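You operate a simulated robot arm through the tools that you are given. There is no shell and no other tool.

You are at the controls of a simulated robot arm. One attempt, no reset.

TASK
Put things in order on the top of the board stack. At the end: the black sealer tin stands where the white valve motor stood; the yellow cable cap from the top of the board stack stands where the black sealer tin stood; the small orange sponge is on the beige tile sample board; the white valve motor from the top of the board stack stands where the small orange sponge stood; whatever was shut is shut again. Leave all else as you found it, and nothing knocked over.

The check looks at the end state, three seconds after you hand in, the way a careful person would. Anything else that was tipped, shoved, dropped, spilled or broken makes it a failure. Lids that push on must go on centred and level and be pressed home; caps that screw on are set level and turned clockwise until they are tight.

THE ROBOT
A 6-joint arm with a two-finger parallel gripper, fixed in place. Base frame: the origin is on the floor under the middle of its stand, x ahead of it, y to its left, z up; the work surface is at about z = 0.78. Units: m, degrees, N and s.
With the tool pointing down near the work surface it reaches from about 0.32 to 0.74 m from the base axis. Its first joint turns from -66.0 to 66.0 degrees. Payload 2.45 kg.
The tool frame sits at the grasp point between the pads (the TCP): z along the fingers, y along the line on which they close. The tips reach 0.024 m beyond it. The gripper opens to 0.068 m. The fingers are 0.017 m wide and 0.01 m thick; the gripper's body (0.04 by 0.07 m) begins 0.041 m behind the TCP.
Orientation is told as [roll, pitch, yaw] about the base's x, y, z axes, in that order, counted from this pose: with the fingers straight down and closing along the base's y, the tool's x points along the base's -x, its y along +y and its z along -z.

THE INTERFACE
- The arm moves only by the tool move_arm. Its argument "motion" is a list of rows, each a list of 7 numbers: the shift along the tool's x, y, z in m, then the turn, a rotation vector about the tool's x, y, z in degrees, then the finger opening in m, from 0 to 0.068. In form: [[tx, ty, tz, wx, wy, wz, hand], ...]. A call has 1 to 20 rows; each row is the pose to reach, as a shift and turn from the pose commanded when the call began, along the tool's axes at that moment. A row lasts 0.2 s, in which the tool goes at most 0.05 m and 8.6 degrees; a call with a longer step from one row to the next is refused whole, and so is a gripper value outside its range. A pose out of reach is approached as far as the arm can. The call stops where the force on the tool passes 40 N (or 10 N more than at its start, if that is more) or the arm is blocked; 0.2 s more then pass. The fingers move at their own pace (about 0.108 m/s each) and stop on an object; they squeeze with about 27 N. The grip force told is the motor's: it shows also when the fingers shut on nothing. Time passes only in rows, and 0.2 s behind the last, so rows that repeat a pose let the fingers close. It gives the time, the measured TCP pose, the force on the tool (base axes), the opening and the grip force at its end, in the units of the frame above (readings bear some noise), with the torque about the TCP (base axes, N m) and any sound that the robot's microphone picked up.
- Cameras (640 x 400 px; columns grow to the right, rows downward): "scene" is fixed at [0.1488, 0.4016, 1.4585]; the picture's right is [-0.89, -0.46, 0.00], its down [-0.28, 0.55, -0.79] and it looks along [0.36, -0.70, -0.62] (base axes); focal length 332 px, centre (320, 200). "wrist" rides on the gripper at [0.084, 0.011, -0.075] in the tool frame; the picture's right is [-0.13, 0.99, 0.00], its down [-0.60, -0.08, -0.79] and it looks along [-0.79, -0.10, 0.61] (tool axes); focal length 251 px, centre (320, 200). There is no depth. A picture from a camera that has moved, and an enlarged one, comes with that camera's place and axes in the base frame and with its lens.
- get_image(camera): a new picture of that camera. No time passes.
- close_up(camera, box): a new picture of the part [left, top, right, bottom] of that camera's present view, enlarged. No time passes.
- finish_job(): hands the job in; it is judged then, once.

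Nothing tells you positions but the pictures and the camera data. Unless the task says otherwise, let go and move clear before handing in.

The tools are called as a command line: name --pt "numbers of a row" for each row, then --argument value for the rest, lists and objects as JSON in quotes. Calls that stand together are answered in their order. move_arm: Moves the arm, as the interface text tells. Its arguments: {"type":"object","properties":{"motion":{"type":"array"}},"required":["motion"]} The other tools are called the same way: get_image (camera) takes a picture; close_up (camera, box) takes an enlarged picture of a part of a camera's view; finish_job () hands the job in.

At the start:

```text
clock: 0.0
eef_pos: [0.3817, -0.2106, 1.1019]
tool_rot: [0.0, 0.1, 0.1]
contact_force: [-0.1, 0.0, 0.6]
wrist_torque: [-0.01, -0.01, 0.02]
opening: 0.0681
finger_force: 0.0
```

scene: 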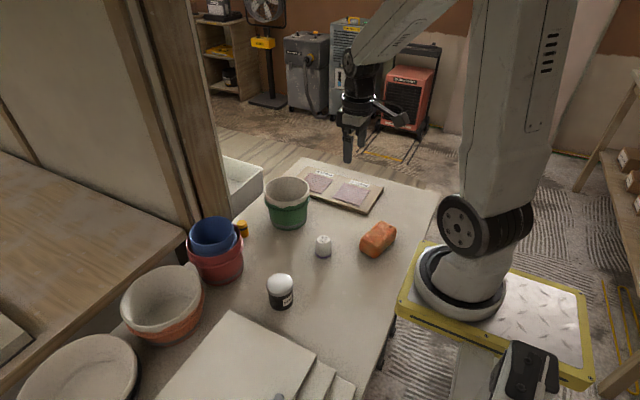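
wrist: 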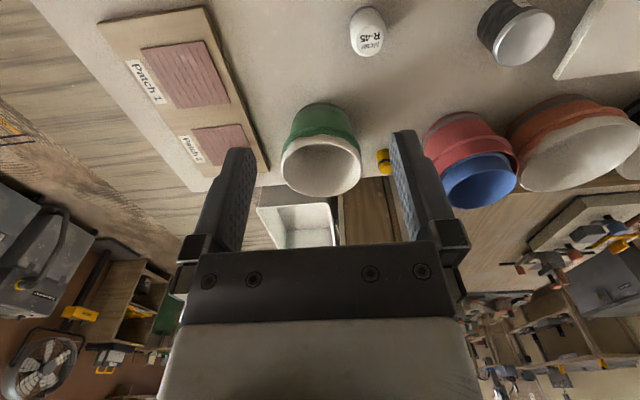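

I see a work surface with a white valve motor, a black tin with a white lid, an orange sponge, a yellow cap near the buckets and a tile board with patches. I'll take enlarged pictures to measure their places.

close_up --camera "scene" --box '[180, 150, 440, 320]'

close_up --camera "wrist" --box '[80, 0, 640, 220]'

close_up --camera "scene" --box '[80, 200, 440, 400]'

```text
2.35 times, centred on (310, 235) of scene
camera zoom: at [0.1488, 0.4016, 1.4585], right [-0.89, -0.46, 0.0], down [-0.28, 0.55, -0.79], along [0.36, -0.7, -0.62], focal length 781 px, centre (344, 118)
```

zoom: 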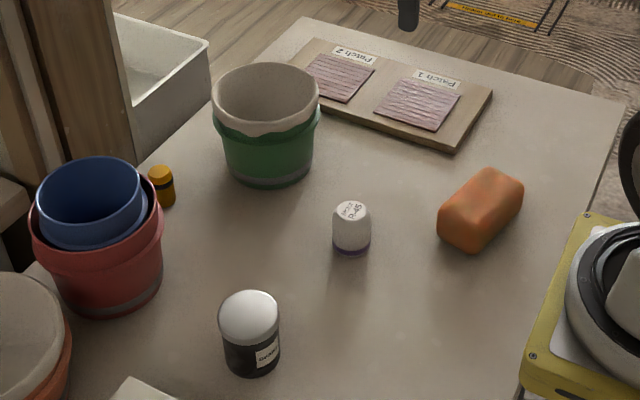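

```text
1.14 times, centred on (360, 110) of wrist
camera zoom: at [0.298, -0.1997, 1.1775], right [0.13, 0.99, 0.0], down [0.6, -0.08, 0.79], along [0.79, -0.1, -0.61], focal length 287 px, centre (274, 303)
```

zoom: 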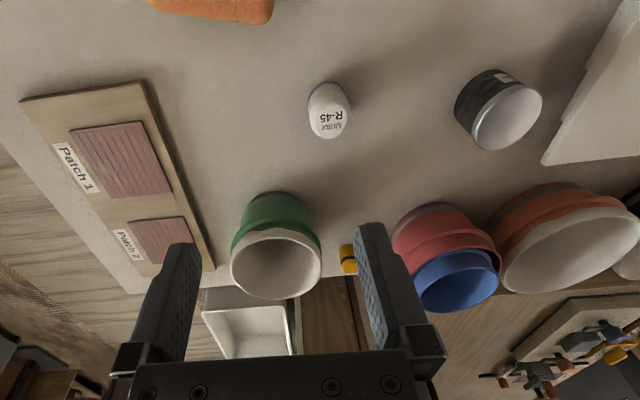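

```text
1.78 times, centred on (260, 300) of scene
camera zoom: at [0.1488, 0.4016, 1.4585], right [-0.89, -0.46, 0.0], down [-0.28, 0.55, -0.79], along [0.36, -0.7, -0.62], focal length 590 px, centre (427, 22)
```

zoom: 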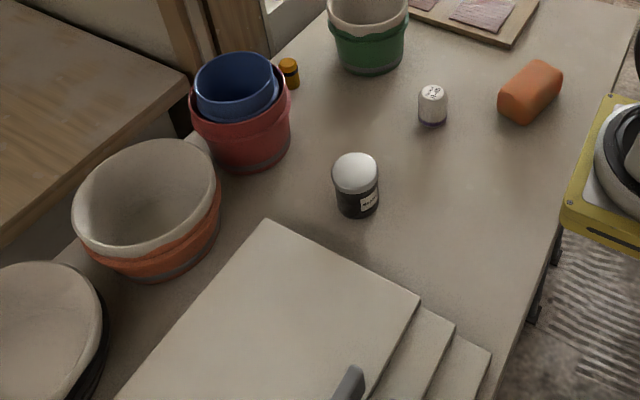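

The objects are roughly located: motor about (0.425, -0.15), tin about (0.44, 0.035), cap about (0.66, -0.11), sponge about (0.30, -0.26). I'll move over the sponge for a closer wrist look, and also enlarge the tile board.

move_arm --pt "0.02 -0.01 0.03 0 0 0 0.068" --pt "0.04 -0.02 0.06 0 0 0 0.068" --pt "0.06 -0.03 0.09 0 0 0 0.068" --pt "0.08 -0.04 0.12 0 0 0 0.068" --pt "0.08 -0.04 0.12 0 0 0 0.068"

get_image --camera "wrist"

close_up --camera "scene" --box '[280, 150, 400, 225]'

get_image --camera "scene"

```text
clock: 1.2
eef_pos: [0.3013, -0.2507, 0.9814]
tool_rot: [-0.1, 0.0, 0.0]
contact_force: [0.0, 0.2, -0.7]
wrist_torque: [-0.02, -0.04, 0.01]
opening: 0.068
finger_force: 0.0
```

```text
taken
camera wrist: at [0.2169, -0.2402, 1.0575], right [0.13, 0.99, 0.0], down [0.6, -0.08, 0.79], along [0.79, -0.1, -0.61], focal length 251 px, centre (320, 200)
```

wrist: 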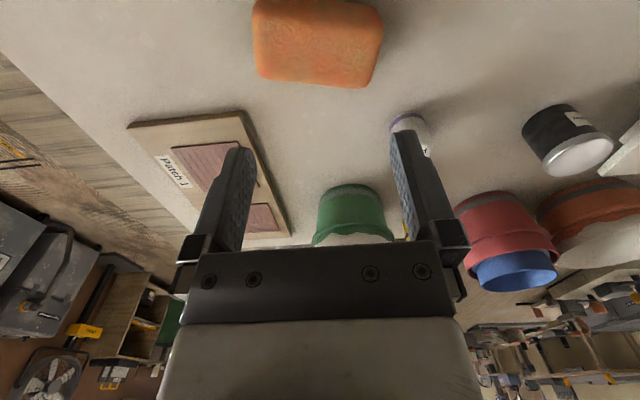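

```text
5.33 times, centred on (340, 188) of scene
camera zoom: at [0.1488, 0.4016, 1.4585], right [-0.89, -0.46, 0.0], down [-0.28, 0.55, -0.79], along [0.36, -0.7, -0.62], focal length 1770 px, centre (213, 267)
```

zoom: 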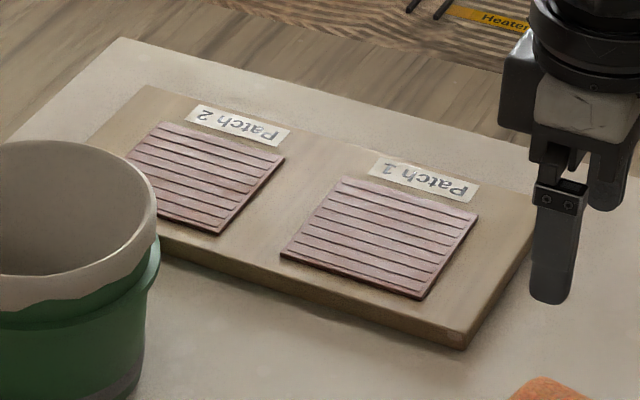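

```text
taken
```

scene: 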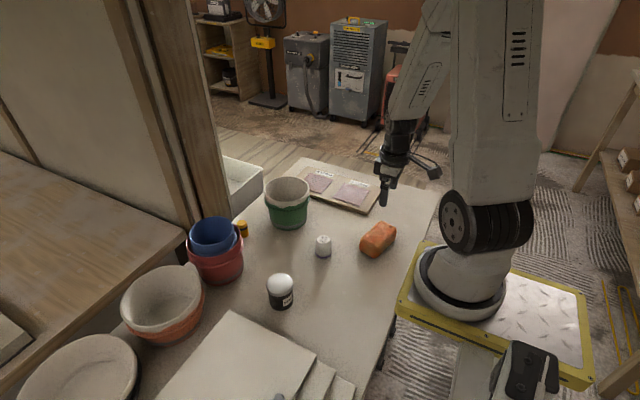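

The sponge lies nearly under the camera, partly out of frame. I'll raise and back off a little to see all of it.

move_arm --pt "0.01 0 -0.04 0 0 0 0.068" --pt "0.02 0 -0.08 0 0 0 0.068" --pt "0.03 0 -0.12 0 0 0 0.068" --pt "0.03 0 -0.12 0 0 0 0.068"

get_image --camera "wrist"

close_up --camera "wrist" --box '[220, 0, 420, 125]'

close_up --camera "scene" --box '[300, 200, 420, 275]'

```text
clock: 2.2
eef_pos: [0.2714, -0.2506, 1.1017]
tool_rot: [0.0, 0.0, -0.1]
contact_force: [0.5, 0.4, -0.6]
wrist_torque: [-0.02, 0.0, -0.01]
opening: 0.0679
finger_force: 0.0
```

```text
taken
camera wrist: at [0.1877, -0.24, 1.1775], right [0.13, 0.99, 0.0], down [0.6, -0.08, 0.79], along [0.79, -0.1, -0.61], focal length 251 px, centre (320, 200)
```

wrist: 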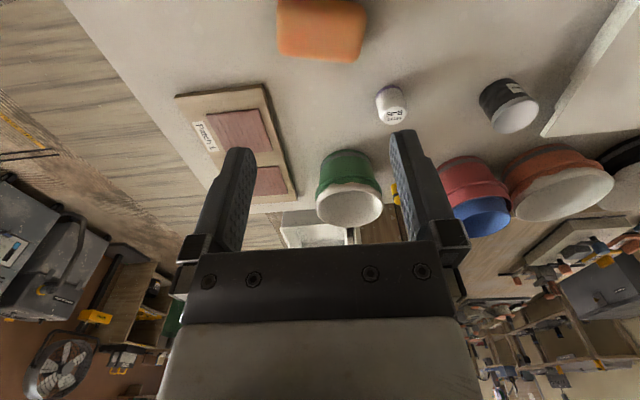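

```text
3.20 times, centred on (320, 62) of wrist
camera zoom: at [0.1877, -0.24, 1.1775], right [0.13, 0.99, 0.0], down [0.6, -0.08, 0.79], along [0.79, -0.1, -0.61], focal length 805 px, centre (320, 640)
```

zoom: 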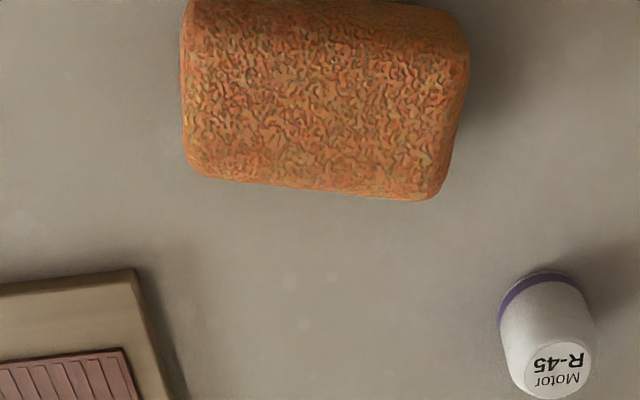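

```text
5.33 times, centred on (360, 238) of scene
camera zoom: at [0.1488, 0.4016, 1.4585], right [-0.89, -0.46, 0.0], down [-0.28, 0.55, -0.79], along [0.36, -0.7, -0.62], focal length 1770 px, centre (107, 0)
```

zoom: 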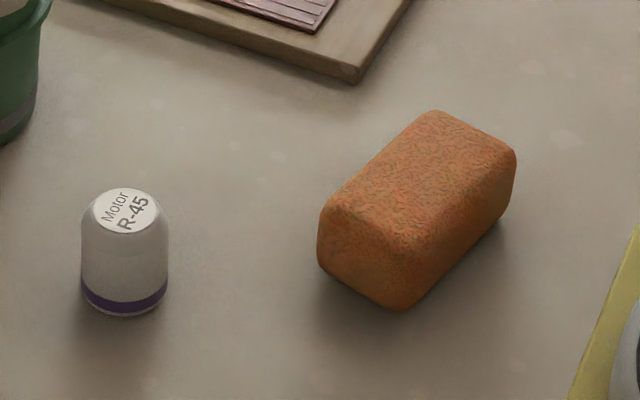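

The sponge is about 0.105 × 0.052 m, its long axis turned about 13° from the base's y, centred near (0.31, -0.26). I'll turn the tool so that the fingers close across its short side and look again from above it.

move_arm --pt "-0.003 -0.0006 0.009 0 0 7.92 0.068" --pt "-0.006 -0.0013 0.018 0 0 15.85 0.068" --pt "-0.009 -0.002 0.028 0 0 23.77 0.068" --pt "-0.012 -0.0026 0.037 0 0 31.7 0.068" --pt "-0.015 -0.0033 0.046 0 0 39.6 0.068" --pt "-0.018 -0.004 0.055 0 0 47.5 0.068" --pt "-0.021 -0.0046 0.064 0 0 55.5 0.068" --pt "-0.024 -0.0053 0.074 0 0 63.4 0.068" --pt "-0.027 -0.006 0.083 0 0 71.3 0.068" --pt "-0.03 -0.0066 0.092 0 0 79.2 0.068" --pt "-0.033 -0.0072 0.101 0 0 87.1 0.068" --pt "-0.036 -0.008 0.111 0 0 95.1 0.068" --pt "-0.039 -0.0084 0.12 0 0 103 0.068" --pt "-0.039 -0.0084 0.12 0 0 103 0.068"

get_image --camera "wrist"

get_image --camera "scene"

```text
clock: 5.2
eef_pos: [0.3111, -0.2589, 0.983]
tool_rot: [0.0, 0.0, -103.1]
contact_force: [0.1, 0.4, 0.6]
wrist_torque: [0.02, 0.0, -0.02]
opening: 0.0679
finger_force: 0.1
```

```text
taken
camera wrist: at [0.3407, -0.1797, 1.0573], right [0.94, -0.35, 0.0], down [-0.21, -0.57, 0.79], along [-0.28, -0.74, -0.61], focal length 251 px, centre (320, 200)
```

wrist: 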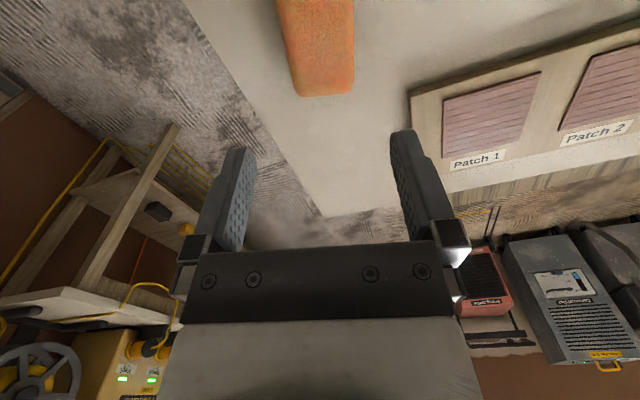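

```text
taken
```

scene: 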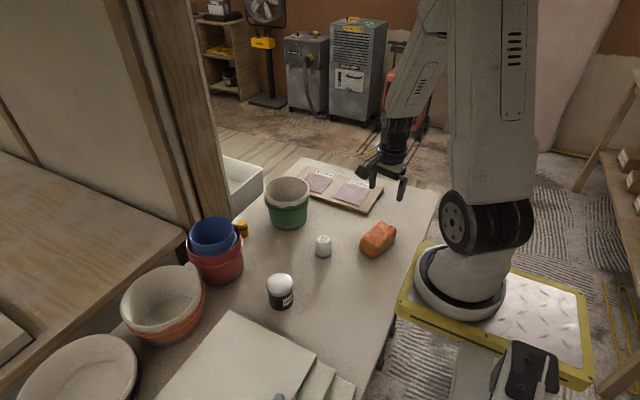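

The sponge is centred under the TCP, about 0.057 m wide, with its yaw matched. I'll lower and close on it.

move_arm --pt "0 0 0.04 0 0 0 0.068" --pt "0 0 0.08 0 0 0 0.068" --pt "0 0 0.115 0 0 0 0.068" --pt "0 0 0.14 0 0 0 0.068" --pt "0 0 0.16 0 0 0 0.068" --pt "0 0 0.171 0 0 0 0.068" --pt "0 0 0.171 0 0 0 0.068"

get_image --camera "wrist"

close_up --camera "scene" --box '[300, 190, 460, 290]'

```text
clock: 6.8
eef_pos: [0.3116, -0.2587, 0.8106]
tool_rot: [-0.1, 0.0, -103.0]
contact_force: [-0.4, 0.6, -0.3]
wrist_torque: [0.02, 0.03, 0.02]
opening: 0.0681
finger_force: 0.0
```

```text
taken
camera wrist: at [0.341, -0.1795, 0.8861], right [0.94, -0.35, 0.0], down [-0.21, -0.57, 0.79], along [-0.28, -0.74, -0.61], focal length 251 px, centre (320, 200)
```

wrist: 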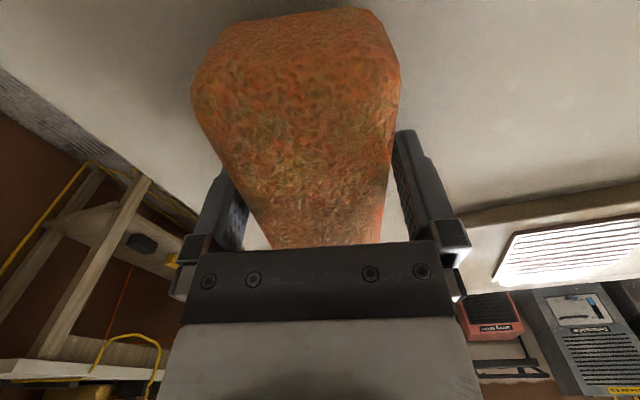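

```text
4.00 times, centred on (380, 240) of scene
camera zoom: at [0.1488, 0.4016, 1.4585], right [-0.89, -0.46, 0.0], down [-0.28, 0.55, -0.79], along [0.36, -0.7, -0.62], focal length 1328 px, centre (80, 40)
```

zoom: 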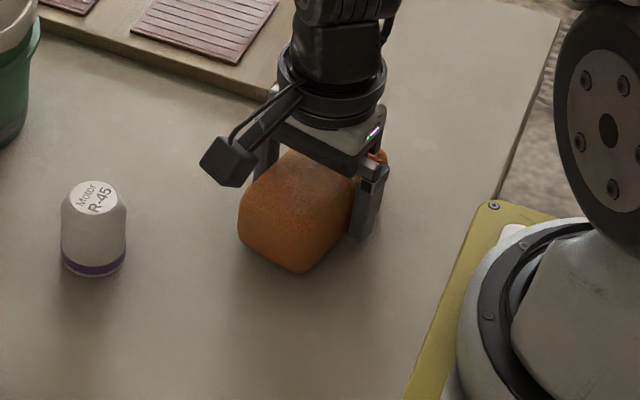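

The fingers straddle the sponge with nothing touching. Now close.

move_arm --pt "0 0 0 0 0 0 0.055" --pt "0 0 0 0 0 0 0.045" --pt "0 0 0 0 0 0 0.03" --pt "0 0 0 0 0 0 0.03"

get_image --camera "wrist"

```text
clock: 7.8
eef_pos: [0.3095, -0.2578, 0.8104]
tool_rot: [0.0, 0.1, -103.0]
contact_force: [-0.5, 0.0, -0.4]
wrist_torque: [0.02, 0.03, 0.01]
opening: 0.0593
finger_force: 27.6
```

```text
taken
camera wrist: at [0.341, -0.1795, 0.8863], right [0.94, -0.35, 0.0], down [-0.21, -0.57, 0.79], along [-0.28, -0.74, -0.61], focal length 251 px, centre (320, 200)
```

wrist: 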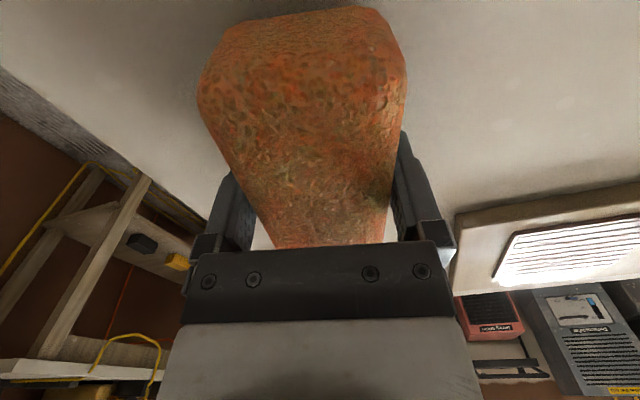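

The sponge is held (width 0.059). I'll lift it straight up, carry it over the tile board above Patch 1 and square it to the board.

move_arm --pt "0 0 -0.02 0 0 0 0.03" --pt "0 0 -0.05 0 0 0 0.03" --pt "0 0 -0.08 0 0 0 0.03" --pt "0 0 -0.11 0 0 0 0.03" --pt "0 0 -0.13 0 0 0 0.03" --pt "-0.016 0.022 -0.13 0 0 -1.6 0.03" --pt "-0.032 0.045 -0.13 0 0 -3.2 0.03" --pt "-0.048 0.067 -0.13 0 0 -4.9 0.03" --pt "-0.064 0.09 -0.13 0 0 -6.5 0.03" --pt "-0.08 0.112 -0.13 0 0 -8.1 0.03" --pt "-0.096 0.135 -0.13 0 0 -9.8 0.03" --pt "-0.113 0.157 -0.13 0 0 -11.4 0.03" --pt "-0.1289 0.1794 -0.13 0 0 -13 0.03" --pt "-0.1289 0.1794 -0.13 0 0 -13 0.03"

get_image --camera "wrist"

close_up --camera "scene" --box '[280, 130, 440, 230]'

```text
clock: 10.8
eef_pos: [0.4555, -0.4247, 0.9412]
tool_rot: [0.0, 0.1, -89.9]
contact_force: [-0.6, 0.4, -0.8]
wrist_torque: [0.01, 0.0, -0.02]
opening: 0.0593
finger_force: 27.5
```

```text
taken
camera wrist: at [0.4678, -0.341, 1.0169], right [0.99, -0.13, 0.0], down [-0.08, -0.6, 0.79], along [-0.1, -0.79, -0.61], focal length 251 px, centre (320, 200)
```

wrist: 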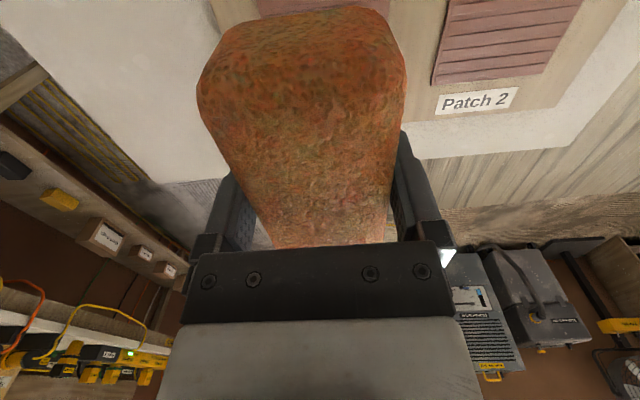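

```text
4.00 times, centred on (360, 180) of scene
camera zoom: at [0.1488, 0.4016, 1.4585], right [-0.89, -0.46, 0.0], down [-0.28, 0.55, -0.79], along [0.36, -0.7, -0.62], focal length 1328 px, centre (160, 280)
```

zoom: 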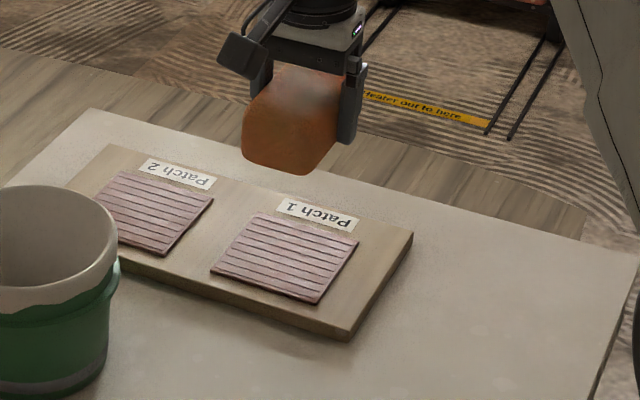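

The sponge hangs above Patch 1. I'll lower it towards the board and check before the last few millimetres.

move_arm --pt "0 0 0.03 0 0 0 0.03" --pt "0 0 0.06 0 0 0 0.03" --pt "0 0 0.08 0 0 0 0.03" --pt "0 0 0.095 0 0 0 0.03" --pt "0 0 0.103 0 0 0 0.03" --pt "0 0 0.103 0 0 0 0.03"

close_up --camera "scene" --box '[300, 155, 400, 217]'

```text
clock: 12.2
eef_pos: [0.4552, -0.4246, 0.8382]
tool_rot: [0.0, 0.1, -90.0]
contact_force: [0.2, -0.8, -1.2]
wrist_torque: [0.01, 0.03, 0.01]
opening: 0.0593
finger_force: 26.9
```

```text
6.40 times, centred on (350, 186) of scene
camera zoom: at [0.1488, 0.4016, 1.4585], right [-0.89, -0.46, 0.0], down [-0.28, 0.55, -0.79], along [0.36, -0.7, -0.62], focal length 2124 px, centre (128, 290)
```

zoom: 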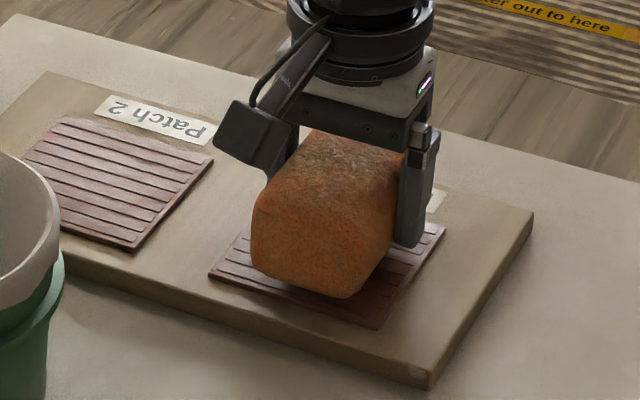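

It is a few millimetres above the patch and inside the board's outline. I'll creep down to touch.

move_arm --pt "0 0 0.001 0 0 0 0.03" --pt "0 0 0.002 0 0 0 0.03" --pt "0 0 0.003 0 0 0 0.03" --pt "0 0 0.004 0 0 0 0.03" --pt "0 0 0.005 0 0 0 0.03"

```text
clock: 13.4
eef_pos: [0.4563, -0.4245, 0.834]
tool_rot: [-0.1, 0.0, -90.0]
contact_force: [0.2, -0.5, -0.6]
wrist_torque: [-0.01, 0.0, 0.0]
opening: 0.0593
finger_force: 26.3
```

move_arm --pt "0 0 0.001 0 0 0 0.03" --pt "0 0 0.002 0 0 0 0.03" --pt "0 0 0.003 0 0 0 0.03"

close_up --camera "scene" --box '[300, 155, 400, 217]'

```text
clock: 14.2
eef_pos: [0.4557, -0.4236, 0.8314]
tool_rot: [-0.1, -0.1, -90.1]
contact_force: [-0.3, 0.2, -0.2]
wrist_torque: [0.02, 0.02, -0.01]
opening: 0.0594
finger_force: 27.0
```

```text
6.40 times, centred on (350, 186) of scene
camera zoom: at [0.1488, 0.4016, 1.4585], right [-0.89, -0.46, 0.0], down [-0.28, 0.55, -0.79], along [0.36, -0.7, -0.62], focal length 2124 px, centre (128, 290)
```

zoom: 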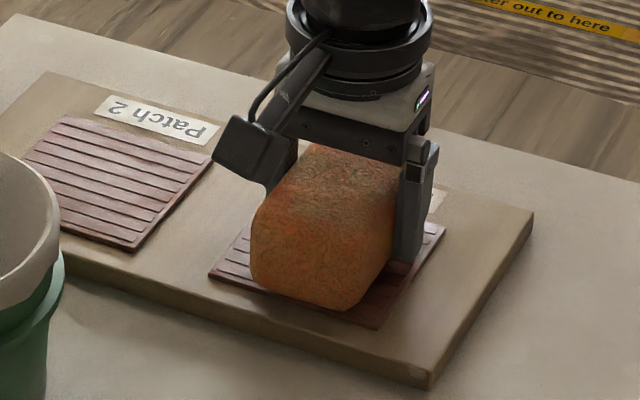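

No contact yet; I'll go on creeping down.

move_arm --pt "0 0 0.001 0 0 0 0.03" --pt "0 0 0.002 0 0 0 0.03" --pt "0 0 0.003 0 0 0 0.03"

```text
clock: 15.0
eef_pos: [0.4568, -0.4257, 0.8275]
tool_rot: [0.0, 0.0, -90.1]
contact_force: [-1.8, 2.3, 7.6]
wrist_torque: [0.17, 0.1, 0.0]
opening: 0.0593
finger_force: 26.8
```

Contact is felt (7.6 N), so the sponge rests on the board. Release and go straight up.

move_arm --pt "0 0 0 0 0 0 0.062" --pt "0 0 0 0 0 0 0.068" --pt "0 0 0 0 0 0 0.068" --pt "0 0 -0.015 0 0 0 0.068" --pt "0 0 -0.04 0 0 0 0.068" --pt "0 0 -0.08 0 0 0 0.068" --pt "0 0 -0.12 0 0 0 0.068" --pt "0 0 -0.12 0 0 0 0.068"

get_image --camera "wrist"

close_up --camera "scene" --box '[280, 140, 440, 240]'

```text
clock: 16.8
eef_pos: [0.4562, -0.4242, 0.9472]
tool_rot: [0.0, -0.1, -90.0]
contact_force: [0.7, -0.5, 0.6]
wrist_torque: [-0.01, -0.01, -0.01]
opening: 0.068
finger_force: 0.1
```

```text
taken
camera wrist: at [0.468, -0.3407, 1.0225], right [0.99, -0.13, 0.0], down [-0.08, -0.6, 0.79], along [-0.1, -0.79, -0.61], focal length 251 px, centre (320, 200)
```

wrist: 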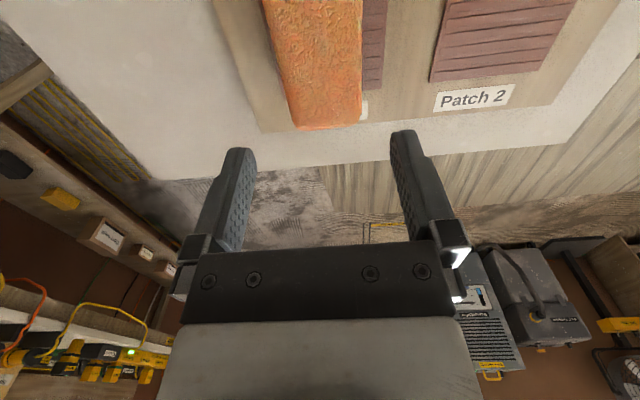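

```text
4.00 times, centred on (360, 190) of scene
camera zoom: at [0.1488, 0.4016, 1.4585], right [-0.89, -0.46, 0.0], down [-0.28, 0.55, -0.79], along [0.36, -0.7, -0.62], focal length 1328 px, centre (160, 240)
```

zoom: 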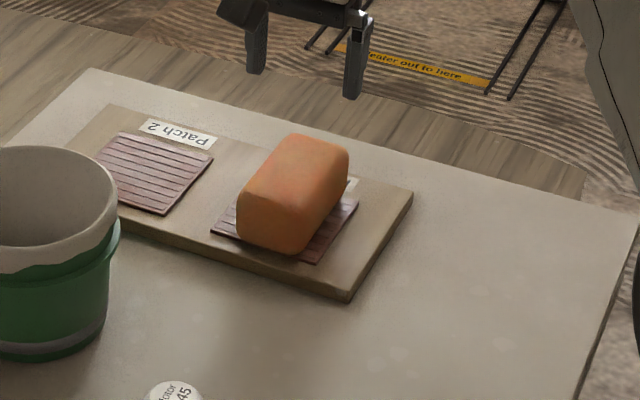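

The sponge sits flat on the board. Next I go over to the valve motor, turning the tool back to yaw 0, and look down at it.

move_arm --pt "0.0225 -0.0039 -0.0036 0 0 -7.5 0.068" --pt "0.045 -0.0078 -0.0072 0 0 -15 0.068" --pt "0.0675 -0.0116 -0.0108 0 0 -22.5 0.068" --pt "0.09 -0.0155 -0.0143 0 0 -30 0.068" --pt "0.1125 -0.0194 -0.0179 0 0 -37.5 0.068" --pt "0.135 -0.0232 -0.0215 0 0 -45 0.068" --pt "0.1575 -0.0271 -0.0251 0 0 -52.5 0.068" --pt "0.18 -0.031 -0.0287 0 0 -60 0.068" --pt "0.2025 -0.0349 -0.0322 0 0 -67.5 0.068" --pt "0.225 -0.0387 -0.0358 0 0 -75 0.068" --pt "0.2475 -0.0426 -0.0394 0 0 -82.5 0.068" --pt "0.27 -0.0465 -0.043 0 0 -90 0.068" --pt "0.27 -0.0465 -0.043 0 0 -90 0.068"

get_image --camera "wrist"

close_up --camera "wrist" --box '[220, 0, 420, 125]'

get_image --camera "scene"

```text
clock: 19.6
eef_pos: [0.4096, -0.1542, 0.9904]
tool_rot: [0.0, 0.0, 0.1]
contact_force: [-0.3, -0.8, 0.4]
wrist_torque: [0.03, -0.03, -0.02]
opening: 0.0677
finger_force: 0.1
```

```text
taken
camera wrist: at [0.3264, -0.1441, 1.0656], right [0.13, 0.99, 0.0], down [0.6, -0.08, 0.79], along [0.79, -0.1, -0.61], focal length 251 px, centre (320, 200)
```

wrist: 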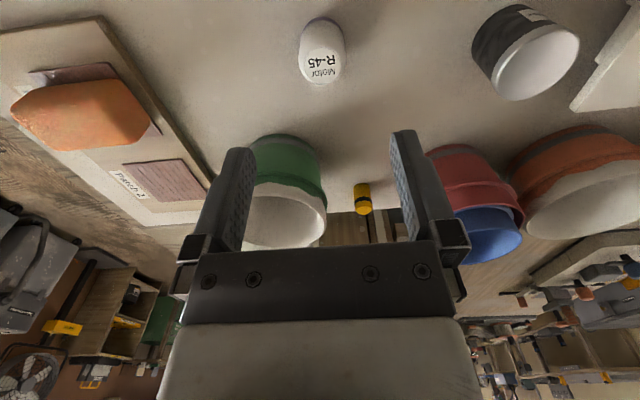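

```text
3.20 times, centred on (320, 62) of wrist
camera zoom: at [0.3264, -0.1441, 1.0656], right [0.13, 0.99, 0.0], down [0.6, -0.08, 0.79], along [0.79, -0.1, -0.61], focal length 805 px, centre (320, 640)
```

zoom: 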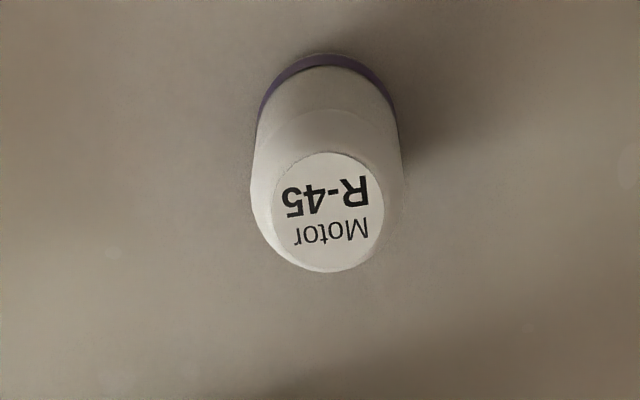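

```text
taken
```

scene: 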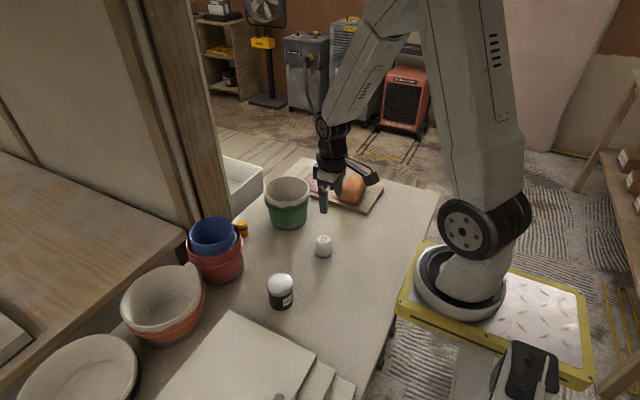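

The motor is at about (0.427, -0.155), about 0.043 m across with its top near z = 0.845. I'll centre over it and go down with open fingers.

move_arm --pt "-0.017 0 0.02 0 0 0 0.068" --pt "-0.017 0 0.06 0 0 0 0.068" --pt "-0.017 0 0.1 0 0 0 0.068" --pt "-0.017 0 0.135 0 0 0 0.068" --pt "-0.017 0 0.16 0 0 0 0.068" --pt "-0.017 0 0.177 0 0 0 0.068" --pt "-0.017 0 0.177 0 0 0 0.068"

get_image --camera "wrist"

close_up --camera "scene" --box '[260, 190, 400, 277]'

```text
clock: 21.2
eef_pos: [0.4267, -0.1534, 0.8143]
tool_rot: [0.0, 0.0, 0.0]
contact_force: [-0.6, 0.4, 0.5]
wrist_torque: [0.03, 0.04, -0.03]
opening: 0.0679
finger_force: 0.1
```

```text
taken
camera wrist: at [0.3438, -0.1438, 0.889], right [0.13, 0.99, 0.0], down [0.6, -0.08, 0.79], along [0.79, -0.1, -0.61], focal length 251 px, centre (320, 200)
```

wrist: 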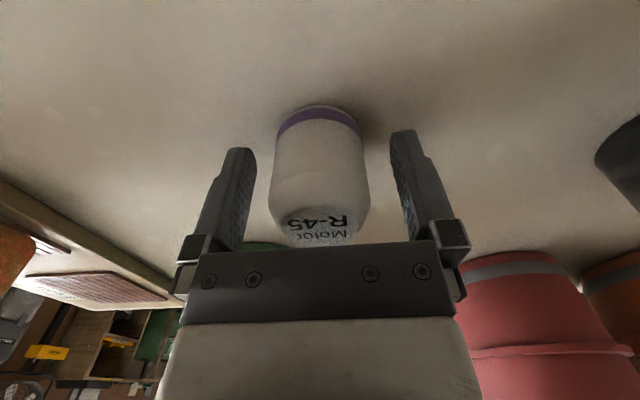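

```text
4.57 times, centred on (330, 234) of scene
camera zoom: at [0.1488, 0.4016, 1.4585], right [-0.89, -0.46, 0.0], down [-0.28, 0.55, -0.79], along [0.36, -0.7, -0.62], focal length 1517 px, centre (274, 47)
```

zoom: 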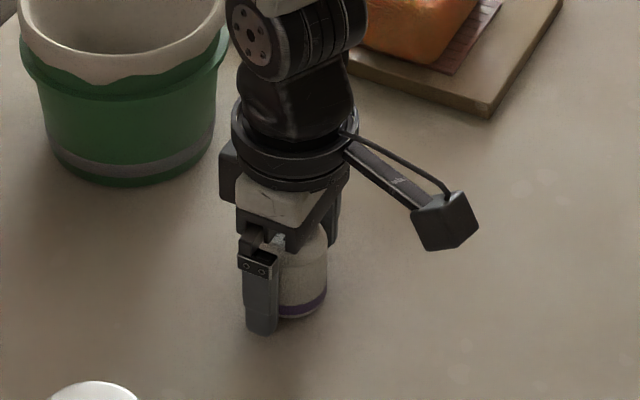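

The fingers straddle the motor. I'll enlarge the wrist view to check its centring fore and aft before closing.

close_up --camera "wrist" --box '[220, 80, 420, 205]'

```text
3.20 times, centred on (320, 142) of wrist
camera zoom: at [0.3438, -0.1438, 0.889], right [0.13, 0.99, 0.0], down [0.6, -0.08, 0.79], along [0.79, -0.1, -0.61], focal length 805 px, centre (320, 384)
```

zoom: 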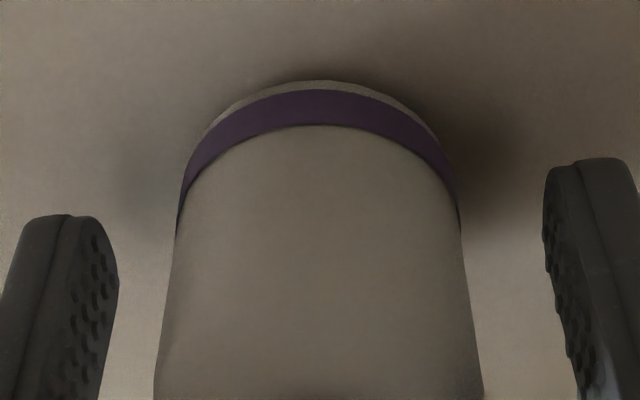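

The motor is centred within about 2 mm of the TCP. Closing on it now.

move_arm --pt "0 0 0 0 0 0 0.055" --pt "0 0 0 0 0 0 0.045" --pt "0 0 0 0 0 0 0.03" --pt "0 0 0 0 0 0 0.02" --pt "0 0 0 0 0 0 0.02"

close_up --camera "wrist" --box '[220, 80, 420, 205]'

```text
clock: 22.4
eef_pos: [0.4283, -0.1539, 0.8144]
tool_rot: [0.0, 0.0, 0.0]
contact_force: [0.1, 0.2, -1.0]
wrist_torque: [0.03, -0.03, -0.03]
opening: 0.043
finger_force: 27.0
```

```text
3.20 times, centred on (320, 142) of wrist
camera zoom: at [0.3437, -0.1437, 0.8893], right [0.13, 0.99, 0.0], down [0.6, -0.08, 0.79], along [0.79, -0.1, -0.61], focal length 805 px, centre (320, 384)
```

zoom: 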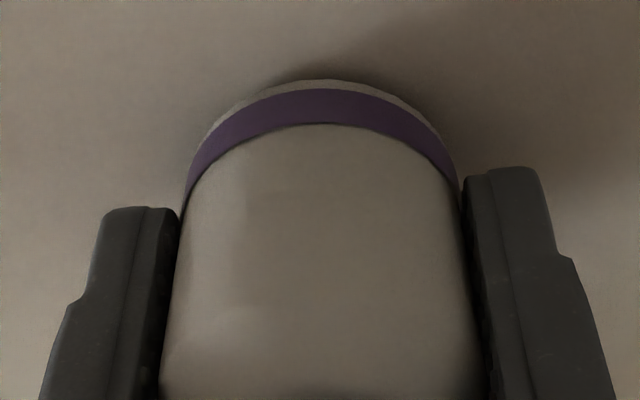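

Motor held, diameter 0.043. I'll lift it and carry it to where the sponge stood, (0.309, -0.2595).

move_arm --pt "0 0 -0.02 0 0 0 0.02" --pt "0 0 -0.05 0 0 0 0.02" --pt "0 0 -0.08 0 0 0 0.02" --pt "0 0 -0.1 0 0 0 0.02" --pt "0.02 -0.0174 -0.1 0 0 0 0.02" --pt "0.04 -0.0348 -0.1 0 0 0 0.02" --pt "0.06 -0.0522 -0.1 0 0 0 0.02" --pt "0.08 -0.07 -0.1 0 0 0 0.02" --pt "0.1 -0.087 -0.1 0 0 0 0.02" --pt "0.119 -0.1045 -0.1 0 0 0 0.02" --pt "0.119 -0.1045 -0.1 0 0 0 0.02" --pt "0.119 -0.1045 -0.07 0 0 0 0.02" --pt "0.119 -0.1045 -0.04 0 0 0 0.02" --pt "0.119 -0.1045 -0.02 0 0 0 0.02" --pt "0.119 -0.1045 -0.008 0 0 0 0.02" --pt "0.119 -0.1045 -0.003 0 0 0 0.02" --pt "0.119 -0.1045 -0.003 0 0 0 0.02"

close_up --camera "scene" --box '[300, 190, 460, 290]'

get_image --camera "wrist"

```text
clock: 26.0
eef_pos: [0.3074, -0.2594, 0.8165]
tool_rot: [0.1, -0.1, 0.0]
contact_force: [0.8, 0.8, -0.8]
wrist_torque: [0.04, 0.05, 0.0]
opening: 0.0432
finger_force: 27.1
```

```text
4.00 times, centred on (380, 240) of scene
camera zoom: at [0.1488, 0.4016, 1.4585], right [-0.89, -0.46, 0.0], down [-0.28, 0.55, -0.79], along [0.36, -0.7, -0.62], focal length 1328 px, centre (80, 40)
```

zoom: 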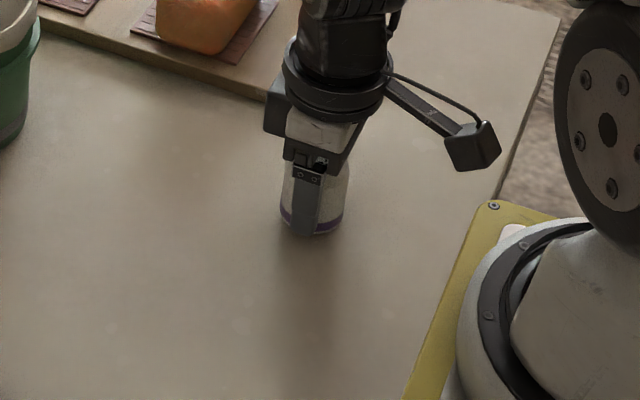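

```text
taken
camera wrist: at [0.2243, -0.2488, 0.8913], right [0.13, 0.99, 0.0], down [0.6, -0.08, 0.79], along [0.79, -0.1, -0.61], focal length 251 px, centre (320, 200)
```

wrist: 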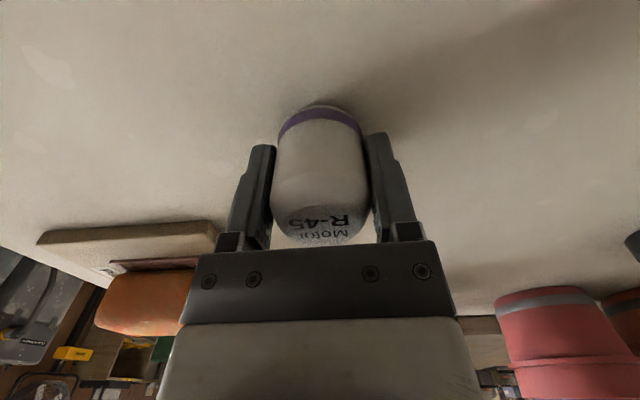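

The motor hangs just above the table, over the middle of the sponge's old footprint. Creeping down to contact.

move_arm --pt "0 0 0.001 0 0 0 0.02" --pt "0 0 0.002 0 0 0 0.02" --pt "0 0 0.003 0 0 0 0.02" --pt "0 0 0.0035 0 0 0 0.02"

```text
clock: 27.0
eef_pos: [0.3087, -0.2596, 0.8128]
tool_rot: [-0.2, 0.0, 0.0]
contact_force: [1.0, 4.9, 20.7]
wrist_torque: [0.3, -0.08, -0.06]
opening: 0.0431
finger_force: 27.4
```

Firm contact. I'll ease half a millimetre, release and rise straight up.

move_arm --pt "0 0 -0.0004 0 0 0 0.02" --pt "0 0 -0.0004 0 0 0 0.05" --pt "0 0 -0.0004 0 0 0 0.068" --pt "0 0 -0.0004 0 0 0 0.068" --pt "0 0 -0.02 0 0 0 0.068" --pt "0 0 -0.05 0 0 0 0.068" --pt "0 0 -0.09 0 0 0 0.068" --pt "0 0 -0.13 0 0 0 0.068" --pt "0 0 -0.16 0 0 0 0.068" --pt "0 0 -0.16 0 0 0 0.068"

get_image --camera "wrist"

close_up --camera "scene" --box '[300, 190, 460, 290]'

```text
clock: 29.2
eef_pos: [0.3077, -0.2598, 0.9739]
tool_rot: [0.0, 0.0, 0.0]
contact_force: [-0.2, -0.1, -0.3]
wrist_torque: [0.01, 0.02, 0.03]
opening: 0.0681
finger_force: 0.0
```

```text
taken
camera wrist: at [0.2239, -0.2489, 1.0492], right [0.13, 0.99, 0.0], down [0.6, -0.08, 0.79], along [0.79, -0.1, -0.61], focal length 251 px, centre (320, 200)
```

wrist: 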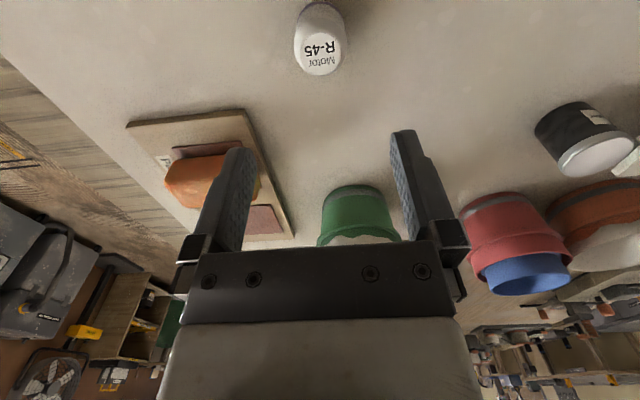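

```text
4.00 times, centred on (380, 240) of scene
camera zoom: at [0.1488, 0.4016, 1.4585], right [-0.89, -0.46, 0.0], down [-0.28, 0.55, -0.79], along [0.36, -0.7, -0.62], focal length 1328 px, centre (80, 40)
```

zoom: 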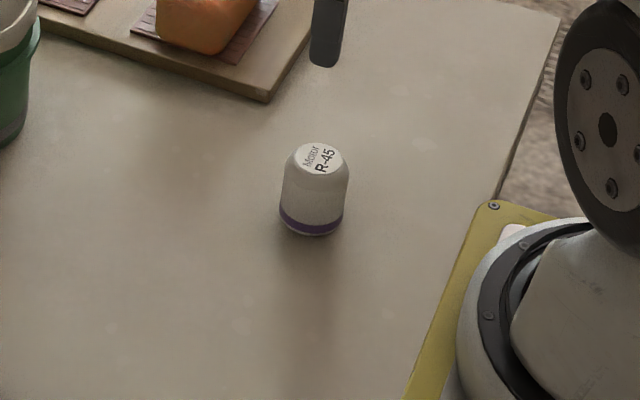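

The motor stands upright in the sponge's place. Next I move over to the black tin for a look.

move_arm --pt "-0.012 0.032 -0.01 0 0 0 0.068" --pt "-0.024 0.065 -0.02 0 0 0 0.068" --pt "-0.037 0.098 -0.03 0 0 0 0.068" --pt "-0.05 0.13 -0.03 0 0 0 0.068" --pt "-0.062 0.163 -0.03 0 0 0 0.068" --pt "-0.075 0.196 -0.03 0 0 0 0.068" --pt "-0.087 0.229 -0.03 0 0 0 0.068" --pt "-0.1 0.262 -0.03 0 0 0 0.068" --pt "-0.112 0.2945 -0.03 0 0 0 0.068" --pt "-0.112 0.2945 -0.03 0 0 0 0.068"

get_image --camera "wrist"

close_up --camera "wrist" --box '[220, 0, 420, 125]'

close_up --camera "scene" --box '[220, 250, 340, 325]'

```text
clock: 31.4
eef_pos: [0.4192, 0.0367, 1.0026]
tool_rot: [0.0, 0.0, 0.0]
contact_force: [-0.3, -0.5, 0.5]
wrist_torque: [0.03, 0.0, 0.05]
opening: 0.068
finger_force: 0.1
```

```text
taken
camera wrist: at [0.3365, 0.0462, 1.0783], right [0.13, 0.99, 0.0], down [0.6, -0.08, 0.79], along [0.79, -0.1, -0.61], focal length 251 px, centre (320, 200)
```

wrist: 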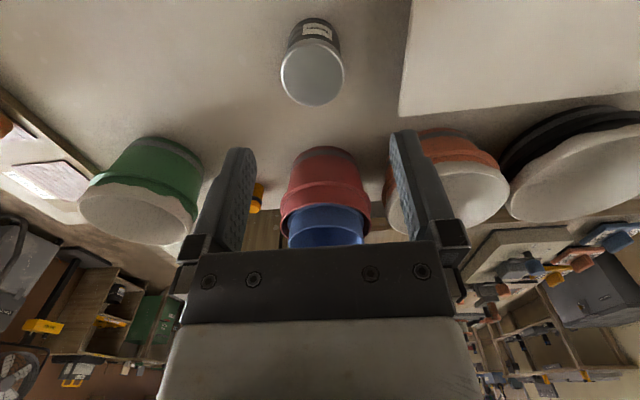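

```text
3.20 times, centred on (320, 62) of wrist
camera zoom: at [0.3365, 0.0462, 1.0783], right [0.13, 0.99, 0.0], down [0.6, -0.08, 0.79], along [0.79, -0.1, -0.61], focal length 805 px, centre (320, 640)
```

zoom: 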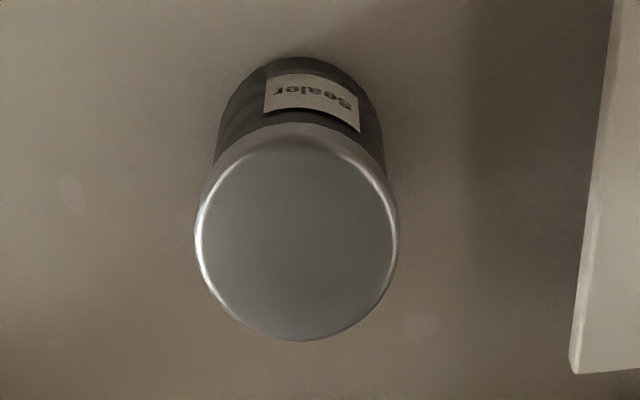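

```text
5.33 times, centred on (280, 288) of scene
camera zoom: at [0.1488, 0.4016, 1.4585], right [-0.89, -0.46, 0.0], down [-0.28, 0.55, -0.79], along [0.36, -0.7, -0.62], focal length 1770 px, centre (533, -267)
```

zoom: 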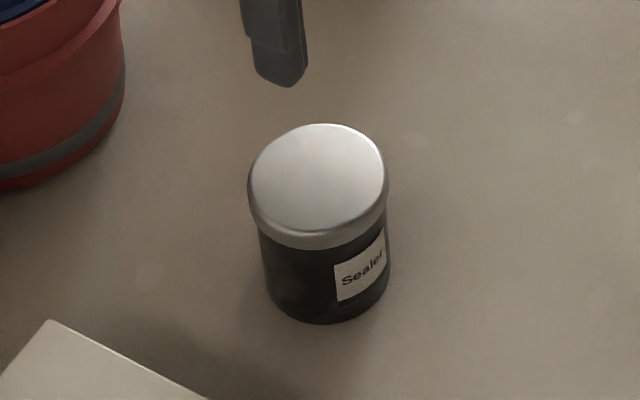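

The tin has a push-on lid slightly wider than its body, so gripping straight down would squeeze the lid. I'll rather grip the body below the lid with a tilted gripper, so first I turn the tool to yaw -90 at a safe height.

move_arm --pt "-0.0025 -0.0086 -0.0016 0 0 8.18 0.068" --pt "-0.005 -0.0173 -0.0033 0 0 16.36 0.068" --pt "-0.0074 -0.0259 -0.005 0 0 24.55 0.068" --pt "-0.0098 -0.0345 -0.0065 0 0 32.73 0.068" --pt "-0.0123 -0.0432 -0.0082 0 0 40.9 0.068" --pt "-0.0147 -0.0518 -0.0098 0 0 49.1 0.068" --pt "-0.0172 -0.0605 -0.0115 0 0 57.3 0.068" --pt "-0.0196 -0.069 -0.0131 0 0 65.45 0.068" --pt "-0.0221 -0.0777 -0.0147 0 0 73.6 0.068" --pt "-0.0245 -0.0864 -0.0164 0 0 81.8 0.068" --pt "-0.027 -0.095 -0.018 0 0 90 0.068" --pt "-0.027 -0.095 -0.018 0 0 90 0.068"

get_image --camera "scene"

```text
clock: 34.0
eef_pos: [0.445, -0.0602, 1.0208]
tool_rot: [0.0, 0.0, -90.1]
contact_force: [1.0, 0.2, 0.0]
wrist_torque: [0.01, -0.03, 0.0]
opening: 0.0681
finger_force: 0.1
```

```text
taken
```

scene: 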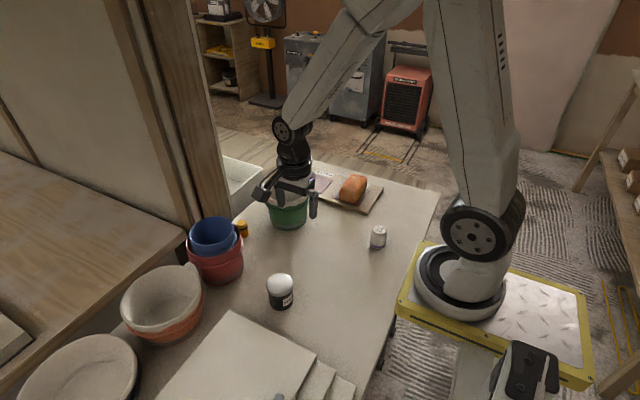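

Now I tilt the tool 50° about its closing axis, so that the fingers point toward +y and down and the camera looks straight down.

move_arm --pt "0 0 0 0 7.2 0 0.068" --pt "0 0 0 0 14.3 0 0.068" --pt "0 0 0 0 21.4 0 0.068" --pt "0 0 0 0 28.6 0 0.068" --pt "0 0 0 0 35.7 0 0.068" --pt "0 0 0 0 42.9 0 0.068" --pt "0 0 0 0 50 0 0.068" --pt "0 0 0 0 50 0 0.068"

get_image --camera "scene"

get_image --camera "wrist"

```text
clock: 35.8
eef_pos: [0.4476, -0.06, 1.0216]
tool_rot: [0.1, 50.1, -89.9]
contact_force: [0.6, -0.1, -0.4]
wrist_torque: [-0.01, -0.01, -0.01]
opening: 0.0678
finger_force: 0.1
```

```text
taken
```

scene: 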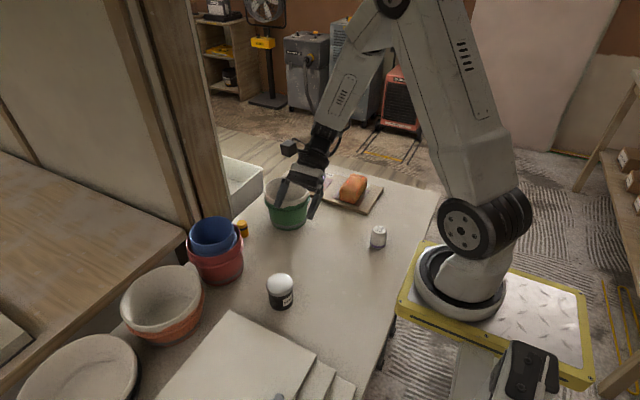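

```text
taken
camera wrist: at [0.4583, -0.0636, 1.1339], right [0.99, -0.08, -0.1], down [-0.08, -1.0, 0.05], along [-0.1, -0.04, -0.99], focal length 251 px, centre (320, 200)
```

wrist: 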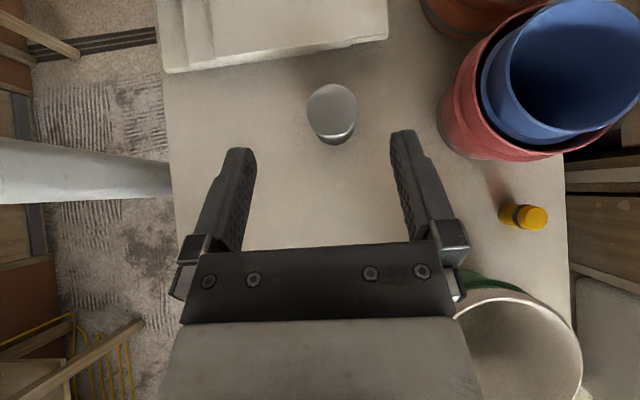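

The tilted pose works without trouble and the camera looks nearly straight down. I'll enlarge the tin and the cap region.

close_up --camera "wrist" --box '[250, 60, 410, 160]'

close_up --camera "wrist" --box '[440, 60, 640, 260]'

```text
4.00 times, centred on (330, 110) of wrist
camera zoom: at [0.4583, -0.0636, 1.1339], right [0.99, -0.08, -0.1], down [-0.08, -1.0, 0.05], along [-0.1, -0.04, -0.99], focal length 1006 px, centre (280, 560)
```

zoom: 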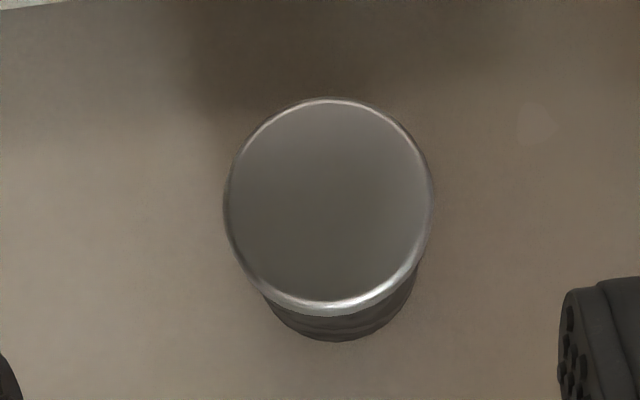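

```text
2.00 times, centred on (540, 160) of wrist
camera zoom: at [0.4583, -0.0636, 1.1339], right [0.99, -0.08, -0.1], down [-0.08, -1.0, 0.05], along [-0.1, -0.04, -0.99], focal length 503 px, centre (-120, 280)
```

zoom: 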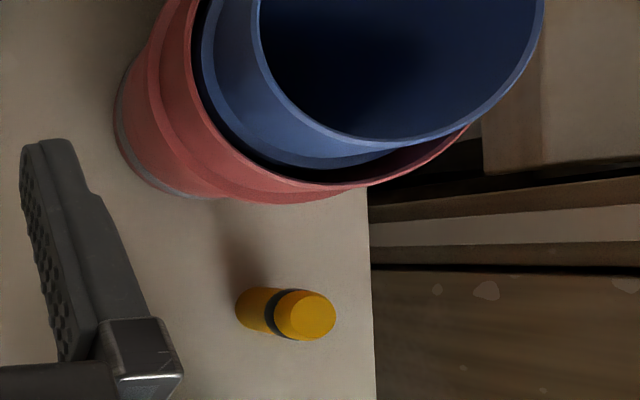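

The tin's centre comes out at about (0.449, 0.025), lid about 0.058 m across. I'll move down to a stand-off point 0.10 m back along the tilted tool axis and look again.

move_arm --pt "-0.0278 0.0004 0.0225 0 0 0 0.068" --pt "-0.0555 0.0009 0.0451 0 0 0 0.068" --pt "-0.0833 0.0013 0.0677 0 0 0 0.068" --pt "-0.1111 0.0017 0.0902 0 0 0 0.068" --pt "-0.1111 0.0017 0.0902 0 0 0 0.068"

get_image --camera "wrist"

close_up --camera "scene" --box '[200, 170, 400, 320]'

```text
clock: 37.0
eef_pos: [0.4479, -0.0617, 0.8766]
tool_rot: [0.0, 50.0, -90.1]
contact_force: [-0.3, 0.1, -0.2]
wrist_torque: [0.0, 0.0, 0.0]
opening: 0.0681
finger_force: 0.1
```

```text
taken
camera wrist: at [0.4593, -0.0662, 0.9901], right [0.99, -0.08, -0.1], down [-0.08, -1.0, 0.05], along [-0.1, -0.04, -0.99], focal length 251 px, centre (320, 200)
```

wrist: 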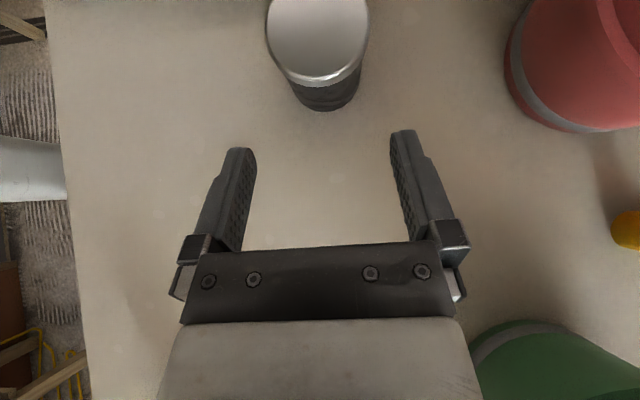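

```text
2.67 times, centred on (300, 245) of scene
camera zoom: at [0.1488, 0.4016, 1.4585], right [-0.89, -0.46, 0.0], down [-0.28, 0.55, -0.79], along [0.36, -0.7, -0.62], focal length 885 px, centre (373, 80)
```

zoom: 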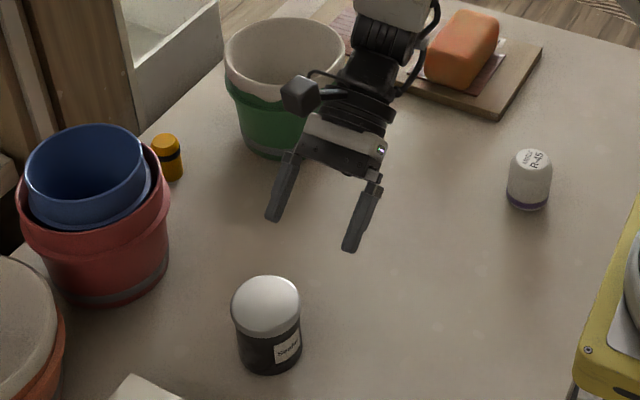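

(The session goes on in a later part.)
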